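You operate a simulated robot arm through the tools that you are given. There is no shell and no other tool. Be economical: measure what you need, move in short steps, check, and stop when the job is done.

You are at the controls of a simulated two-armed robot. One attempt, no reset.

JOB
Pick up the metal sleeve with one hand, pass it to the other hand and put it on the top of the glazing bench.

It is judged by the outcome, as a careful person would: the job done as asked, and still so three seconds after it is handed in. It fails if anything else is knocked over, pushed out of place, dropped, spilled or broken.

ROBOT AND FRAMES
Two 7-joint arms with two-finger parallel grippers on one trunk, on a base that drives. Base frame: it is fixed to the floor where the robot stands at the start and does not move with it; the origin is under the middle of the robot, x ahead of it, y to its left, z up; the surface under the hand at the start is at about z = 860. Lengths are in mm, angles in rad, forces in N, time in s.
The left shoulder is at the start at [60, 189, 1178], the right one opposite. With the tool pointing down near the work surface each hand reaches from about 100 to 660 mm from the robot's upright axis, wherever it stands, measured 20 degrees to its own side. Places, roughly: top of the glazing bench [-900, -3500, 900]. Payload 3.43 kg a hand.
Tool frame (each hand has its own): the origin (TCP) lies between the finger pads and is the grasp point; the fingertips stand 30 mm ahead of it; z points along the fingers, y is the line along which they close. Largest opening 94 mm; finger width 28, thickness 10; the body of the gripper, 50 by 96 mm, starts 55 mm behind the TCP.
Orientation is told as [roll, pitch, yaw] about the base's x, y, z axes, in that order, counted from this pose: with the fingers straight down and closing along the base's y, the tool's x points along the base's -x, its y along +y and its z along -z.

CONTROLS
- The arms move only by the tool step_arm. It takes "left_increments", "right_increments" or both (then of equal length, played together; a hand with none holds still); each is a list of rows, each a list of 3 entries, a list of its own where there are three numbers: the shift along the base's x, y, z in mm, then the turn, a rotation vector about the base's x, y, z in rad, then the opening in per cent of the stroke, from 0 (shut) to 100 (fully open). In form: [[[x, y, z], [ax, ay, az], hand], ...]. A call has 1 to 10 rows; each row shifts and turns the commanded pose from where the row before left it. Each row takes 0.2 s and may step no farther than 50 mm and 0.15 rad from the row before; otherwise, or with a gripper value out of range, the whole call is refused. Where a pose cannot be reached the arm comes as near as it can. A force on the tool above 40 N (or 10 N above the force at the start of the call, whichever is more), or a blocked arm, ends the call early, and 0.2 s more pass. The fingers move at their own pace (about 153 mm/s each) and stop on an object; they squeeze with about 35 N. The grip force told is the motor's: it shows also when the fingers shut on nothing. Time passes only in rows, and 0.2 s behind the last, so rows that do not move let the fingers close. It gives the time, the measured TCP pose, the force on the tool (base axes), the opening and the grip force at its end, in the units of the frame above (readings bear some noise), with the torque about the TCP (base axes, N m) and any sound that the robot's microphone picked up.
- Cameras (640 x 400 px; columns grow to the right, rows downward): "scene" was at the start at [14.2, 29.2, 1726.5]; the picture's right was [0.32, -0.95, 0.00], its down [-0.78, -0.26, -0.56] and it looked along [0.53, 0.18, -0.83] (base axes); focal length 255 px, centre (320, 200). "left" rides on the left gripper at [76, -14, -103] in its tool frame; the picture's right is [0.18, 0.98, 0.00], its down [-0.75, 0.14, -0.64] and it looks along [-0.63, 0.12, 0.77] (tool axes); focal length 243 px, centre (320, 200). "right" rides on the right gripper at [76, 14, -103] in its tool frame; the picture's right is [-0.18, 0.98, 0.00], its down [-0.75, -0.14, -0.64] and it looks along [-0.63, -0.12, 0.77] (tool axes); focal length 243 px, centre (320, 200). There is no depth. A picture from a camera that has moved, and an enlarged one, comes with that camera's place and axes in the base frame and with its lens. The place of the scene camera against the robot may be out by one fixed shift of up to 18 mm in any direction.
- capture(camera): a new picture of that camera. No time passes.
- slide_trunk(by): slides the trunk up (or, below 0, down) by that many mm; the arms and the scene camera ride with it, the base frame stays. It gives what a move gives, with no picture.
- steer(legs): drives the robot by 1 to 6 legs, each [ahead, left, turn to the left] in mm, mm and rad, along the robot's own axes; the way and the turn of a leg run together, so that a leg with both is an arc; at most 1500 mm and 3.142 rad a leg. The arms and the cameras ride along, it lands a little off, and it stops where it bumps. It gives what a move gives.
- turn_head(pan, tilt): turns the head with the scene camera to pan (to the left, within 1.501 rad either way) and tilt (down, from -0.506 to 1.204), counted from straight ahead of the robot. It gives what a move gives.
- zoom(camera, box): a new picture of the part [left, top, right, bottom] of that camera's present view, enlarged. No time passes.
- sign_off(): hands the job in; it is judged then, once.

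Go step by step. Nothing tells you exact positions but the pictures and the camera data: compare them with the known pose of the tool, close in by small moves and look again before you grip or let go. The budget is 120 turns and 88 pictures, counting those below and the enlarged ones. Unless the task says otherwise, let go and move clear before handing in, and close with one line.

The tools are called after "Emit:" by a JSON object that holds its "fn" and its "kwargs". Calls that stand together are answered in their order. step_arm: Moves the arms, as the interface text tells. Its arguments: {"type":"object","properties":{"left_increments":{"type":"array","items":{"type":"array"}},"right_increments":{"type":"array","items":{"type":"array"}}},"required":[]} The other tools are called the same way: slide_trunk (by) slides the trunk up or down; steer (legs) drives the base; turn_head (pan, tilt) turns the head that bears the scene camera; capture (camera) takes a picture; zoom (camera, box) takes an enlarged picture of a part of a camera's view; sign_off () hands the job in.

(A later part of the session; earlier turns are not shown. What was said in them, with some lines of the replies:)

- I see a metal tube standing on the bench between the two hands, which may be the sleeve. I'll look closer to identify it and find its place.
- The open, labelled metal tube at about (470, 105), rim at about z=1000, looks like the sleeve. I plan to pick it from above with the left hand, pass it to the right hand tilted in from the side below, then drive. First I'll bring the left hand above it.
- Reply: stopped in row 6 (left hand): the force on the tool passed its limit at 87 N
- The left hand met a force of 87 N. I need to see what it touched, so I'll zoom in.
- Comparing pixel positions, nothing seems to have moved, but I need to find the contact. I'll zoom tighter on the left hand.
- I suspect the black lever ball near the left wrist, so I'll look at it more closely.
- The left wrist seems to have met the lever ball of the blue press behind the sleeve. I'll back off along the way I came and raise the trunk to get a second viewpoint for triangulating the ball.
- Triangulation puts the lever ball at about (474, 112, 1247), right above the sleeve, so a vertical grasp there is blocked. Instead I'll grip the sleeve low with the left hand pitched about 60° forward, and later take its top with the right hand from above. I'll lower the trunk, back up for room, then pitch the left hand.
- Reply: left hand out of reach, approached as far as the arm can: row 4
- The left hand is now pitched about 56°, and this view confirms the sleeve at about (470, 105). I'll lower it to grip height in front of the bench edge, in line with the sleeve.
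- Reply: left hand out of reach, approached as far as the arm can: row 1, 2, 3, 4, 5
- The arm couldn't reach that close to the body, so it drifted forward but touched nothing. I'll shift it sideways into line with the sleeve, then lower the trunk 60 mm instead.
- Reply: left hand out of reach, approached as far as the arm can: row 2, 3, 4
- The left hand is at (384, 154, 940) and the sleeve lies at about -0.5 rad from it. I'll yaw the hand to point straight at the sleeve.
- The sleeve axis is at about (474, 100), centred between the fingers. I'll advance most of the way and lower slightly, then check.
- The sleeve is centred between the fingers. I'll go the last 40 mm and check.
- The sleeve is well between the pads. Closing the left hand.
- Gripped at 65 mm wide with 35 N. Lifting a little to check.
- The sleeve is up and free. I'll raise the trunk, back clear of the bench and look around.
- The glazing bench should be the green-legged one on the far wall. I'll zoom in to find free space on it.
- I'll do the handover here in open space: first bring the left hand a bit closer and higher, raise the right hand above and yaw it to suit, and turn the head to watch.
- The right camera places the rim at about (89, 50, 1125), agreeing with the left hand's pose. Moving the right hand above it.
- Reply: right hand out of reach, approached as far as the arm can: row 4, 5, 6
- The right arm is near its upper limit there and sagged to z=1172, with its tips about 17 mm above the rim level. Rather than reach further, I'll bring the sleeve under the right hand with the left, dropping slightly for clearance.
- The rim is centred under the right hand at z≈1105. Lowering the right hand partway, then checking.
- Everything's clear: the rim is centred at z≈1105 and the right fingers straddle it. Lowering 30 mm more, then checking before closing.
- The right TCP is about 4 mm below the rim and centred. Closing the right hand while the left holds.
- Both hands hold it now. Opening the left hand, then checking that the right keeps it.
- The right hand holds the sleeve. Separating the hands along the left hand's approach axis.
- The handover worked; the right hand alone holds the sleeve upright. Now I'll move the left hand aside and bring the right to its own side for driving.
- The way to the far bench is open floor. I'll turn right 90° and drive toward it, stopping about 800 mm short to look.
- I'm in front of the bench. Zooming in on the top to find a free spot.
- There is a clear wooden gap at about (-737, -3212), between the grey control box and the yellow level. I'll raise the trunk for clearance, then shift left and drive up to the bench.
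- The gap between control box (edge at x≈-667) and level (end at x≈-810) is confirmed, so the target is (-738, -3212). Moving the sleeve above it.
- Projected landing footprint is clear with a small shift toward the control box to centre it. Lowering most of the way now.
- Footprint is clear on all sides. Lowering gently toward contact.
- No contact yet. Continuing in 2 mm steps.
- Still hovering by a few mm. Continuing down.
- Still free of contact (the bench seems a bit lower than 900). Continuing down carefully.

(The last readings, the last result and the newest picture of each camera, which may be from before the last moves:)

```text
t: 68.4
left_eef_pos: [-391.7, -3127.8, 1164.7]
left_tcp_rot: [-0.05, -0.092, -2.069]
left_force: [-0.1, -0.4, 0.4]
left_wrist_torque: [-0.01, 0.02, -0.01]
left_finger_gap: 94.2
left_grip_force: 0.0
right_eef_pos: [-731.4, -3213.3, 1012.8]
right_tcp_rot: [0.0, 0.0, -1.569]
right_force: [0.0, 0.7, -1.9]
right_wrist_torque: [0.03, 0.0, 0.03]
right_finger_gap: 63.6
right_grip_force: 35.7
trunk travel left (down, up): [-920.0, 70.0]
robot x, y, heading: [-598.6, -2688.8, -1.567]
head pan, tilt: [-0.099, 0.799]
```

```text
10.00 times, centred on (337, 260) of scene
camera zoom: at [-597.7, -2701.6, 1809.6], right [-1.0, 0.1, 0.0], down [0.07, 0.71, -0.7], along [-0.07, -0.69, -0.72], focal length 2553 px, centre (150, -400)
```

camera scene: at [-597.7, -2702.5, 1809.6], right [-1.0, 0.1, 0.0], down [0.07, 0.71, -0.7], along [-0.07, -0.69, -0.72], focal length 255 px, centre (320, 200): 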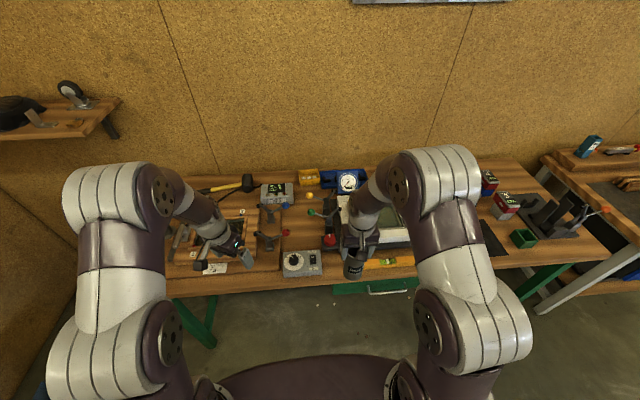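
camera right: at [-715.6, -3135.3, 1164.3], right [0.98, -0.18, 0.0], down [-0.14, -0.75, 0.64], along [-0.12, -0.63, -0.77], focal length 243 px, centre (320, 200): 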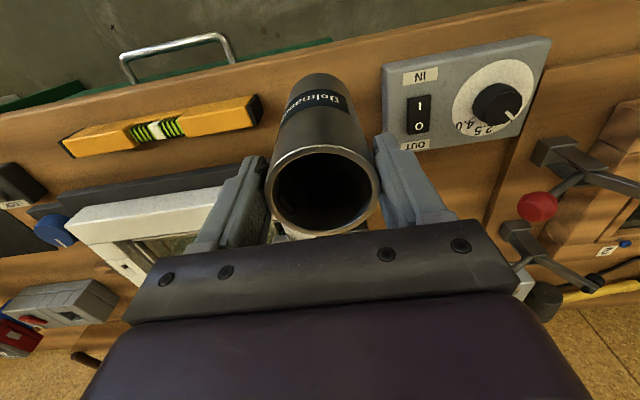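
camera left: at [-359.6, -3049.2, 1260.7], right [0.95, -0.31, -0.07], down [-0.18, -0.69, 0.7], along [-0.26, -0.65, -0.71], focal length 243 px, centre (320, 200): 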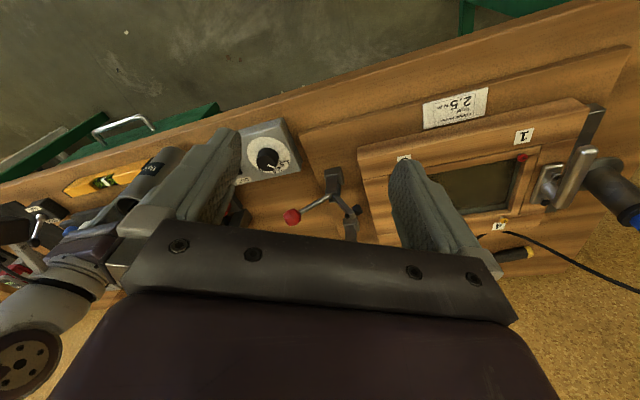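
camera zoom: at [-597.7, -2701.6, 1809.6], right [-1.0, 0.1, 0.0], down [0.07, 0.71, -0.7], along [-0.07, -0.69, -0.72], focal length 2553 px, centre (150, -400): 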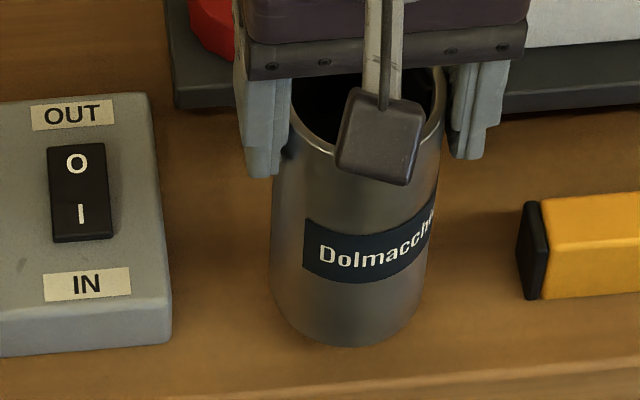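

Still no contact, and the front margin to the bench edge is smallish, so I'll shift 18 mm deeper and continue down.

Emit:
{"fn": "step_arm", "kwargs": {"right_increments": [[[0, -9, 0], [0, 0, 0], 0], [[0, -9, 0], [0, 0, 0], 0], [[0, 0, -2], [0, 0, 0], 0], [[0, 0, -2], [0, 0, 0], 0], [[0, 0, 0], [0, 0, 0], 0]]}}

Emit:
{"fn": "step_arm", "kwargs": {"right_increments": [[[0, 0, -2], [0, 0, 0], 0], [[0, 0, -2], [0, 0, 0], 0], [[0, 0, 0], [0, 0, 0], 0]]}}

Emit:
{"fn": "step_arm", "kwargs": {"right_increments": [[[0, 0, -2], [0, 0, 0], 0], [[0, 0, -2], [0, 0, 0], 0], [[0, 0, 0], [0, 0, 0], 0]]}}

Emit:
{"fn": "zoom", "kwargs": {"camera": "scene", "box": [305, 240, 369, 280]}}

Emit:
{"fn": "capture", "kwargs": {"camera": "right"}}

```text
t: 69.6
left_eef_pos: [-392.3, -3127.9, 1165.7]
left_tcp_rot: [-0.049, -0.091, -2.068]
left_force: [0.2, 0.0, -0.3]
left_wrist_torque: [0.03, 0.0, -0.03]
left_finger_gap: 93.9
left_grip_force: 0.1
right_eef_pos: [-730.9, -3230.1, 1008.7]
right_tcp_rot: [0.001, 0.0, -1.569]
right_force: [-0.2, -0.1, -1.1]
right_wrist_torque: [0.0, 0.02, -0.01]
right_finger_gap: 63.8
right_grip_force: 35.2
trunk travel left (down, up): [-920.0, 70.0]
robot x, y, heading: [-591.9, -2686.9, -1.566]
head pan, tilt: [-0.099, 0.799]
```

```text
t: 70.4
left_eef_pos: [-391.9, -3127.6, 1164.7]
left_tcp_rot: [-0.052, -0.091, -2.067]
left_force: [-0.3, 0.1, -0.2]
left_wrist_torque: [0.03, -0.01, 0.04]
left_finger_gap: 94.1
left_grip_force: 0.0
right_eef_pos: [-730.7, -3230.6, 1004.4]
right_tcp_rot: [-0.001, 0.0, -1.568]
right_force: [0.1, 0.6, -2.0]
right_wrist_torque: [0.0, 0.03, -0.03]
right_finger_gap: 63.8
right_grip_force: 34.8
trunk travel left (down, up): [-920.0, 70.0]
robot x, y, heading: [-598.8, -2687.8, -1.567]
head pan, tilt: [-0.099, 0.799]
```

```text
t: 71.2
left_eef_pos: [-391.0, -3126.8, 1164.3]
left_tcp_rot: [-0.051, -0.091, -2.067]
left_force: [-0.1, -0.6, 0.6]
left_wrist_torque: [0.03, 0.03, 0.0]
left_finger_gap: 93.7
left_grip_force: 0.1
right_eef_pos: [-730.8, -3229.4, 999.5]
right_tcp_rot: [0.0, 0.0, -1.568]
right_force: [0.0, 0.0, -2.1]
right_wrist_torque: [-0.01, 0.02, 0.01]
right_finger_gap: 63.5
right_grip_force: 34.6
trunk travel left (down, up): [-920.0, 70.0]
robot x, y, heading: [-601.6, -2688.2, -1.564]
head pan, tilt: [-0.099, 0.799]
```

```text
10.00 times, centred on (337, 260) of scene
camera zoom: at [-597.6, -2701.6, 1809.6], right [-1.0, 0.1, 0.0], down [0.07, 0.71, -0.7], along [-0.07, -0.69, -0.72], focal length 2553 px, centre (150, -400)
```

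zoom: 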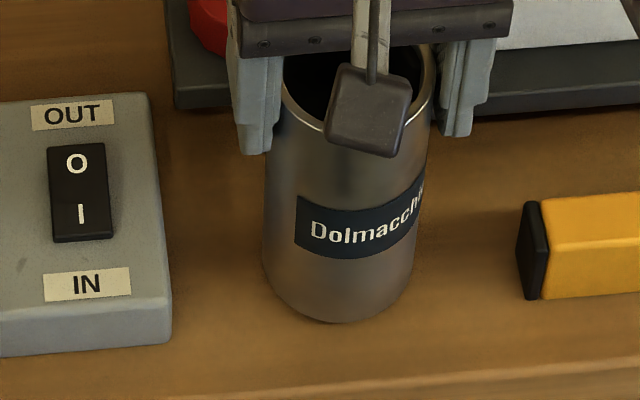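

```text
22 pictures are left
camera right: at [-715.7, -3153.4, 1103.4], right [0.98, -0.18, 0.0], down [-0.14, -0.75, 0.64], along [-0.12, -0.63, -0.77], focal length 243 px, centre (320, 200)
```

right: 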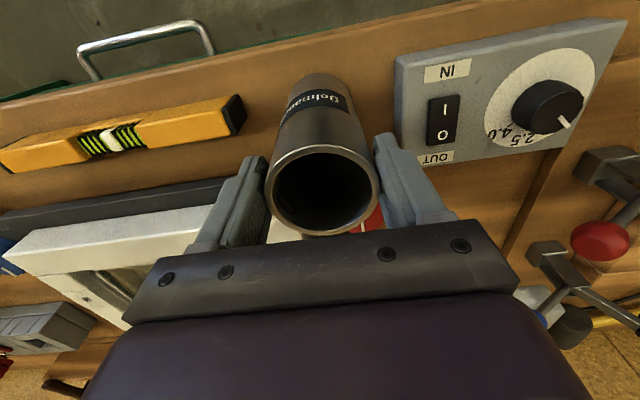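

The bench top triangulates to around 860–870, so only a few more mm remain. Continuing.

Emit:
{"fn": "step_arm", "kwargs": {"right_increments": [[[0, 0, -2], [0, 0, 0], 0], [[0, 0, -2], [0, 0, 0], 0], [[0, 0, 0], [0, 0, 0], 0]]}}

Emit:
{"fn": "step_arm", "kwargs": {"right_increments": [[[0, 0, -2], [0, 0, 0], 0], [[0, 0, 0], [0, 0, 0], 0]]}}

Emit:
{"fn": "step_arm", "kwargs": {"right_increments": [[[0, 0, -2], [0, 0, 0], 0], [[0, 0, 0], [0, 0, 0], 0]]}}

Emit:
{"fn": "zoom", "kwargs": {"camera": "scene", "box": [305, 240, 369, 280]}}

```text
t: 72.0
left_eef_pos: [-393.2, -3127.9, 1164.6]
left_tcp_rot: [-0.05, -0.09, -2.068]
left_force: [-0.2, 0.5, 0.0]
left_wrist_torque: [-0.01, -0.03, -0.02]
left_finger_gap: 93.9
left_grip_force: 0.0
right_eef_pos: [-730.6, -3229.7, 996.6]
right_tcp_rot: [-0.001, 0.0, -1.568]
right_force: [0.2, -0.4, -1.4]
right_wrist_torque: [-0.02, -0.02, -0.02]
right_finger_gap: 63.7
right_grip_force: 34.8
trunk travel left (down, up): [-920.0, 70.0]
robot x, y, heading: [-595.6, -2693.6, -1.567]
head pan, tilt: [-0.099, 0.799]
```

```text
t: 72.6
left_eef_pos: [-392.5, -3127.5, 1164.8]
left_tcp_rot: [-0.05, -0.091, -2.068]
left_force: [0.6, -0.8, 0.5]
left_wrist_torque: [0.0, 0.03, 0.01]
left_finger_gap: 94.1
left_grip_force: 0.0
right_eef_pos: [-731.0, -3229.9, 995.0]
right_tcp_rot: [0.001, 0.0, -1.567]
right_force: [0.1, 0.4, -1.0]
right_wrist_torque: [0.01, 0.01, 0.03]
right_finger_gap: 63.6
right_grip_force: 35.1
trunk travel left (down, up): [-920.0, 70.0]
robot x, y, heading: [-595.6, -2689.3, -1.566]
head pan, tilt: [-0.099, 0.799]
```

```text
t: 73.2
left_eef_pos: [-390.7, -3127.6, 1164.9]
left_tcp_rot: [-0.051, -0.092, -2.067]
left_force: [0.0, -0.6, -0.3]
left_wrist_torque: [-0.05, -0.01, -0.01]
left_finger_gap: 94.1
left_grip_force: 0.1
right_eef_pos: [-730.6, -3230.7, 993.5]
right_tcp_rot: [-0.002, 0.0, -1.571]
right_force: [-0.1, -0.5, 2.8]
right_wrist_torque: [0.01, -0.03, 0.0]
right_finger_gap: 63.7
right_grip_force: 34.7
trunk travel left (down, up): [-920.0, 70.0]
robot x, y, heading: [-596.6, -2687.5, -1.569]
head pan, tilt: [-0.099, 0.799]
```

```text
10.00 times, centred on (337, 260) of scene
camera zoom: at [-597.7, -2701.0, 1809.7], right [-1.0, 0.1, 0.0], down [0.07, 0.71, -0.7], along [-0.07, -0.69, -0.72], focal length 2553 px, centre (150, -400)
```

zoom: 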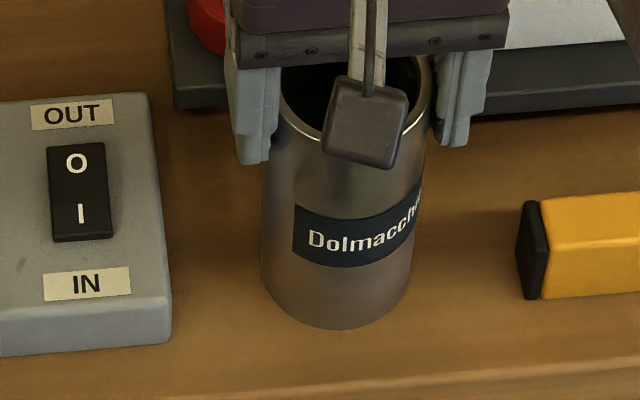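

Contact: the force turned to +2.8 N. I'll press a final 1 mm to confirm it is seated.

Emit:
{"fn": "step_arm", "kwargs": {"right_increments": [[[0, 0, -1], [0, 0, 0], 0], [[0, 0, 0], [0, 0, 0], 0]]}}

```text
t: 73.8
left_eef_pos: [-392.3, -3126.9, 1165.4]
left_tcp_rot: [-0.051, -0.092, -2.069]
left_force: [-0.4, 0.1, 1.0]
left_wrist_torque: [0.03, -0.01, -0.01]
left_finger_gap: 94.1
left_grip_force: 0.1
right_eef_pos: [-730.7, -3229.6, 993.1]
right_tcp_rot: [0.0, -0.003, -1.568]
right_force: [-0.6, -1.1, 11.0]
right_wrist_torque: [-0.22, -0.15, -0.04]
right_finger_gap: 63.6
right_grip_force: 35.2
trunk travel left (down, up): [-920.0, 70.0]
robot x, y, heading: [-594.4, -2686.0, -1.567]
head pan, tilt: [-0.099, 0.799]
```

Seated on the bench (11 N). Easing 1 mm back up and opening the hand.

Emit:
{"fn": "step_arm", "kwargs": {"right_increments": [[[0, 0, 1], [0, 0, 0], 0], [[0, 0, 0], [0, 0, 0], 80], [[0, 0, 0], [0, 0, 0], 100], [[0, 0, 0], [0, 0, 0], 100]]}}

Emit:
{"fn": "capture", "kwargs": {"camera": "right"}}

```text
t: 74.8
left_eef_pos: [-392.2, -3128.4, 1165.2]
left_tcp_rot: [-0.05, -0.091, -2.068]
left_force: [0.4, 0.1, 0.4]
left_wrist_torque: [-0.01, -0.03, 0.01]
left_finger_gap: 94.1
left_grip_force: 0.0
right_eef_pos: [-731.3, -3230.3, 992.7]
right_tcp_rot: [0.0, 0.0, -1.569]
right_force: [-1.2, -0.5, -0.5]
right_wrist_torque: [-0.02, 0.01, 0.02]
right_finger_gap: 94.3
right_grip_force: 0.1
trunk travel left (down, up): [-920.0, 70.0]
robot x, y, heading: [-597.7, -2687.1, -1.565]
head pan, tilt: [-0.099, 0.799]
```

```text
20 pictures are left
camera right: at [-715.3, -3153.7, 1094.8], right [0.98, -0.18, 0.0], down [-0.14, -0.75, 0.64], along [-0.12, -0.63, -0.77], focal length 243 px, centre (320, 200)
```

right: 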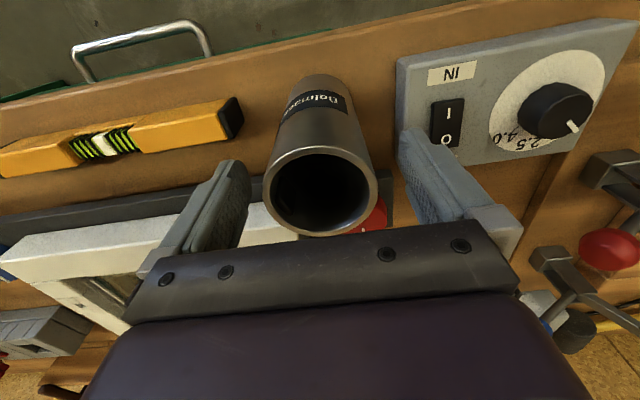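

The sleeve stands free, centred between the open fingers. Raising the right hand straight up.

Emit:
{"fn": "step_arm", "kwargs": {"right_increments": [[[0, 0, 8], [0, 0, 0], 100], [[0, 0, 15], [0, 0, 0], 100], [[0, 0, 20], [0, 0, 0], 100], [[0, 0, 25], [0, 0, 0], 100], [[0, 0, 30], [0, 0, 0], 100], [[0, 20, 20], [0, 0, 0], 100], [[0, 40, 10], [0, 0, 0], 100], [[0, 40, 0], [0, 0, 0], 100], [[0, 0, 0], [0, 0, 0], 100]]}}

Emit:
{"fn": "capture", "kwargs": {"camera": "scene"}}

Emit:
{"fn": "zoom", "kwargs": {"camera": "scene", "box": [260, 190, 420, 290]}}

```text
t: 76.8
left_eef_pos: [-391.7, -3128.3, 1164.1]
left_tcp_rot: [-0.05, -0.09, -2.068]
left_force: [-0.4, 0.3, 1.0]
left_wrist_torque: [0.03, 0.0, 0.0]
left_finger_gap: 94.1
left_grip_force: 0.1
right_eef_pos: [-731.6, -3132.1, 1120.3]
right_tcp_rot: [0.001, 0.002, -1.569]
right_force: [0.4, -0.6, 0.2]
right_wrist_torque: [0.02, -0.01, -0.01]
right_finger_gap: 93.9
right_grip_force: 0.1
trunk travel left (down, up): [-920.0, 70.0]
robot x, y, heading: [-594.6, -2688.4, -1.566]
head pan, tilt: [-0.099, 0.799]
```

```text
19 pictures are left
camera scene: at [-597.6, -2702.7, 1809.6], right [-1.0, 0.1, 0.0], down [0.07, 0.71, -0.7], along [-0.07, -0.69, -0.72], focal length 255 px, centre (320, 200)
```

scene: 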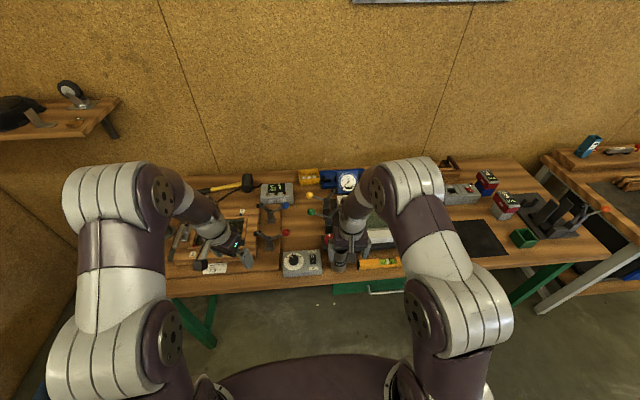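

```text
4.00 times, centred on (340, 240) of scene
camera zoom: at [-597.6, -2702.7, 1809.6], right [-1.0, 0.1, 0.0], down [0.07, 0.71, -0.7], along [-0.07, -0.69, -0.72], focal length 1021 px, centre (240, 40)
```

zoom: 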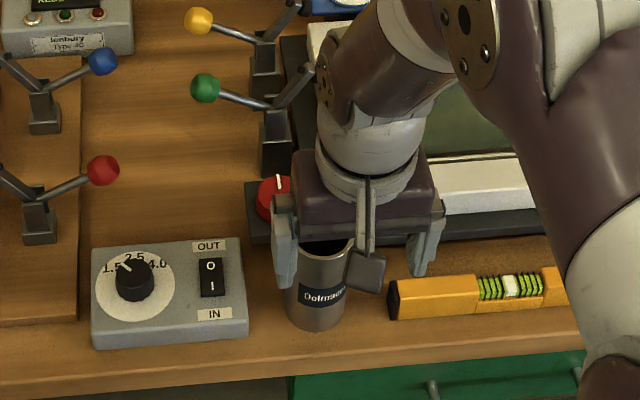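

The sleeve stands upright on the bench and the hand is above and clear. I'll back the robot off and do a final check.

Emit:
{"fn": "steer", "kwargs": {"legs": [[-350, 0, 0]]}}

Emit:
{"fn": "capture", "kwargs": {"camera": "scene"}}

Emit:
{"fn": "zoom", "kwargs": {"camera": "scene", "box": [240, 100, 440, 225]}}

```text
t: 79.1
left_eef_pos: [-394.4, -2771.4, 1165.0]
left_tcp_rot: [-0.054, -0.091, -2.068]
left_force: [-0.2, -0.6, 0.2]
left_wrist_torque: [0.03, 0.01, -0.02]
left_finger_gap: 93.9
left_grip_force: 0.1
right_eef_pos: [-732.5, -2774.8, 1120.6]
right_tcp_rot: [-0.001, 0.002, -1.57]
right_force: [-0.4, -0.1, -0.3]
right_wrist_torque: [0.0, 0.01, 0.0]
right_finger_gap: 94.3
right_grip_force: 0.1
trunk travel left (down, up): [-920.0, 70.0]
robot x, y, heading: [-596.4, -2327.3, -1.569]
head pan, tilt: [-0.099, 0.799]
```

```text
17 pictures are left
camera scene: at [-598.4, -2345.1, 1809.6], right [-1.0, 0.1, 0.0], down [0.07, 0.71, -0.7], along [-0.07, -0.69, -0.72], focal length 255 px, centre (320, 200)
```

scene: 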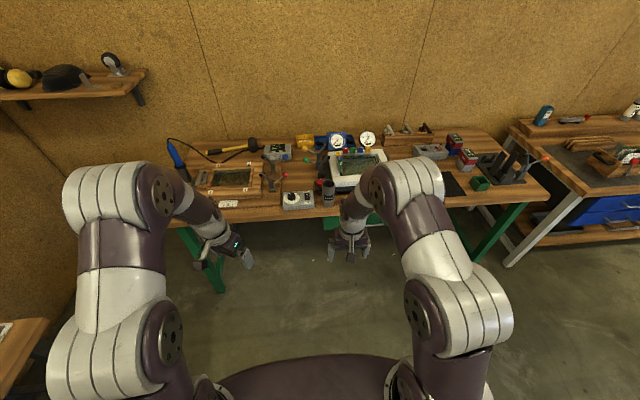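

```text
3.20 times, centred on (340, 162) of scene
camera zoom: at [-598.4, -2345.1, 1809.6], right [-1.0, 0.1, 0.0], down [0.07, 0.71, -0.7], along [-0.07, -0.69, -0.72], focal length 817 px, centre (256, 320)
```

zoom: 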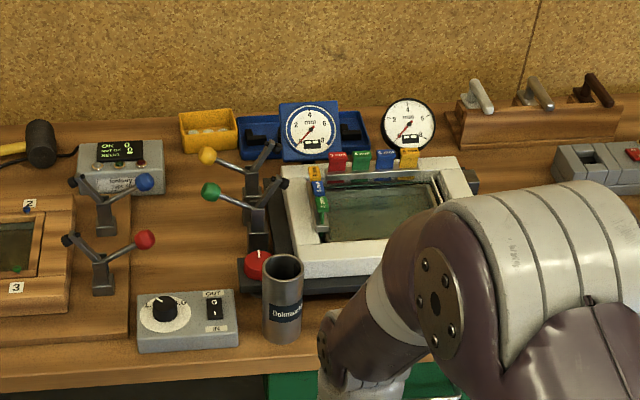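

The sleeve stands upright on the glazing bench, nothing around it has moved, and both hands are empty and clear. Handing in.

Emit:
{"fn": "sign_off", "kwargs": {}}

```text
The job is handed in.
```

I picked up the metal sleeve with the left hand, passed it to the right, and left it standing upright on the glazing bench. One slip: early on, the left hand hit something at 87 N, probably the lever ball of the blue press; the pictures right after showed nothing out of place.
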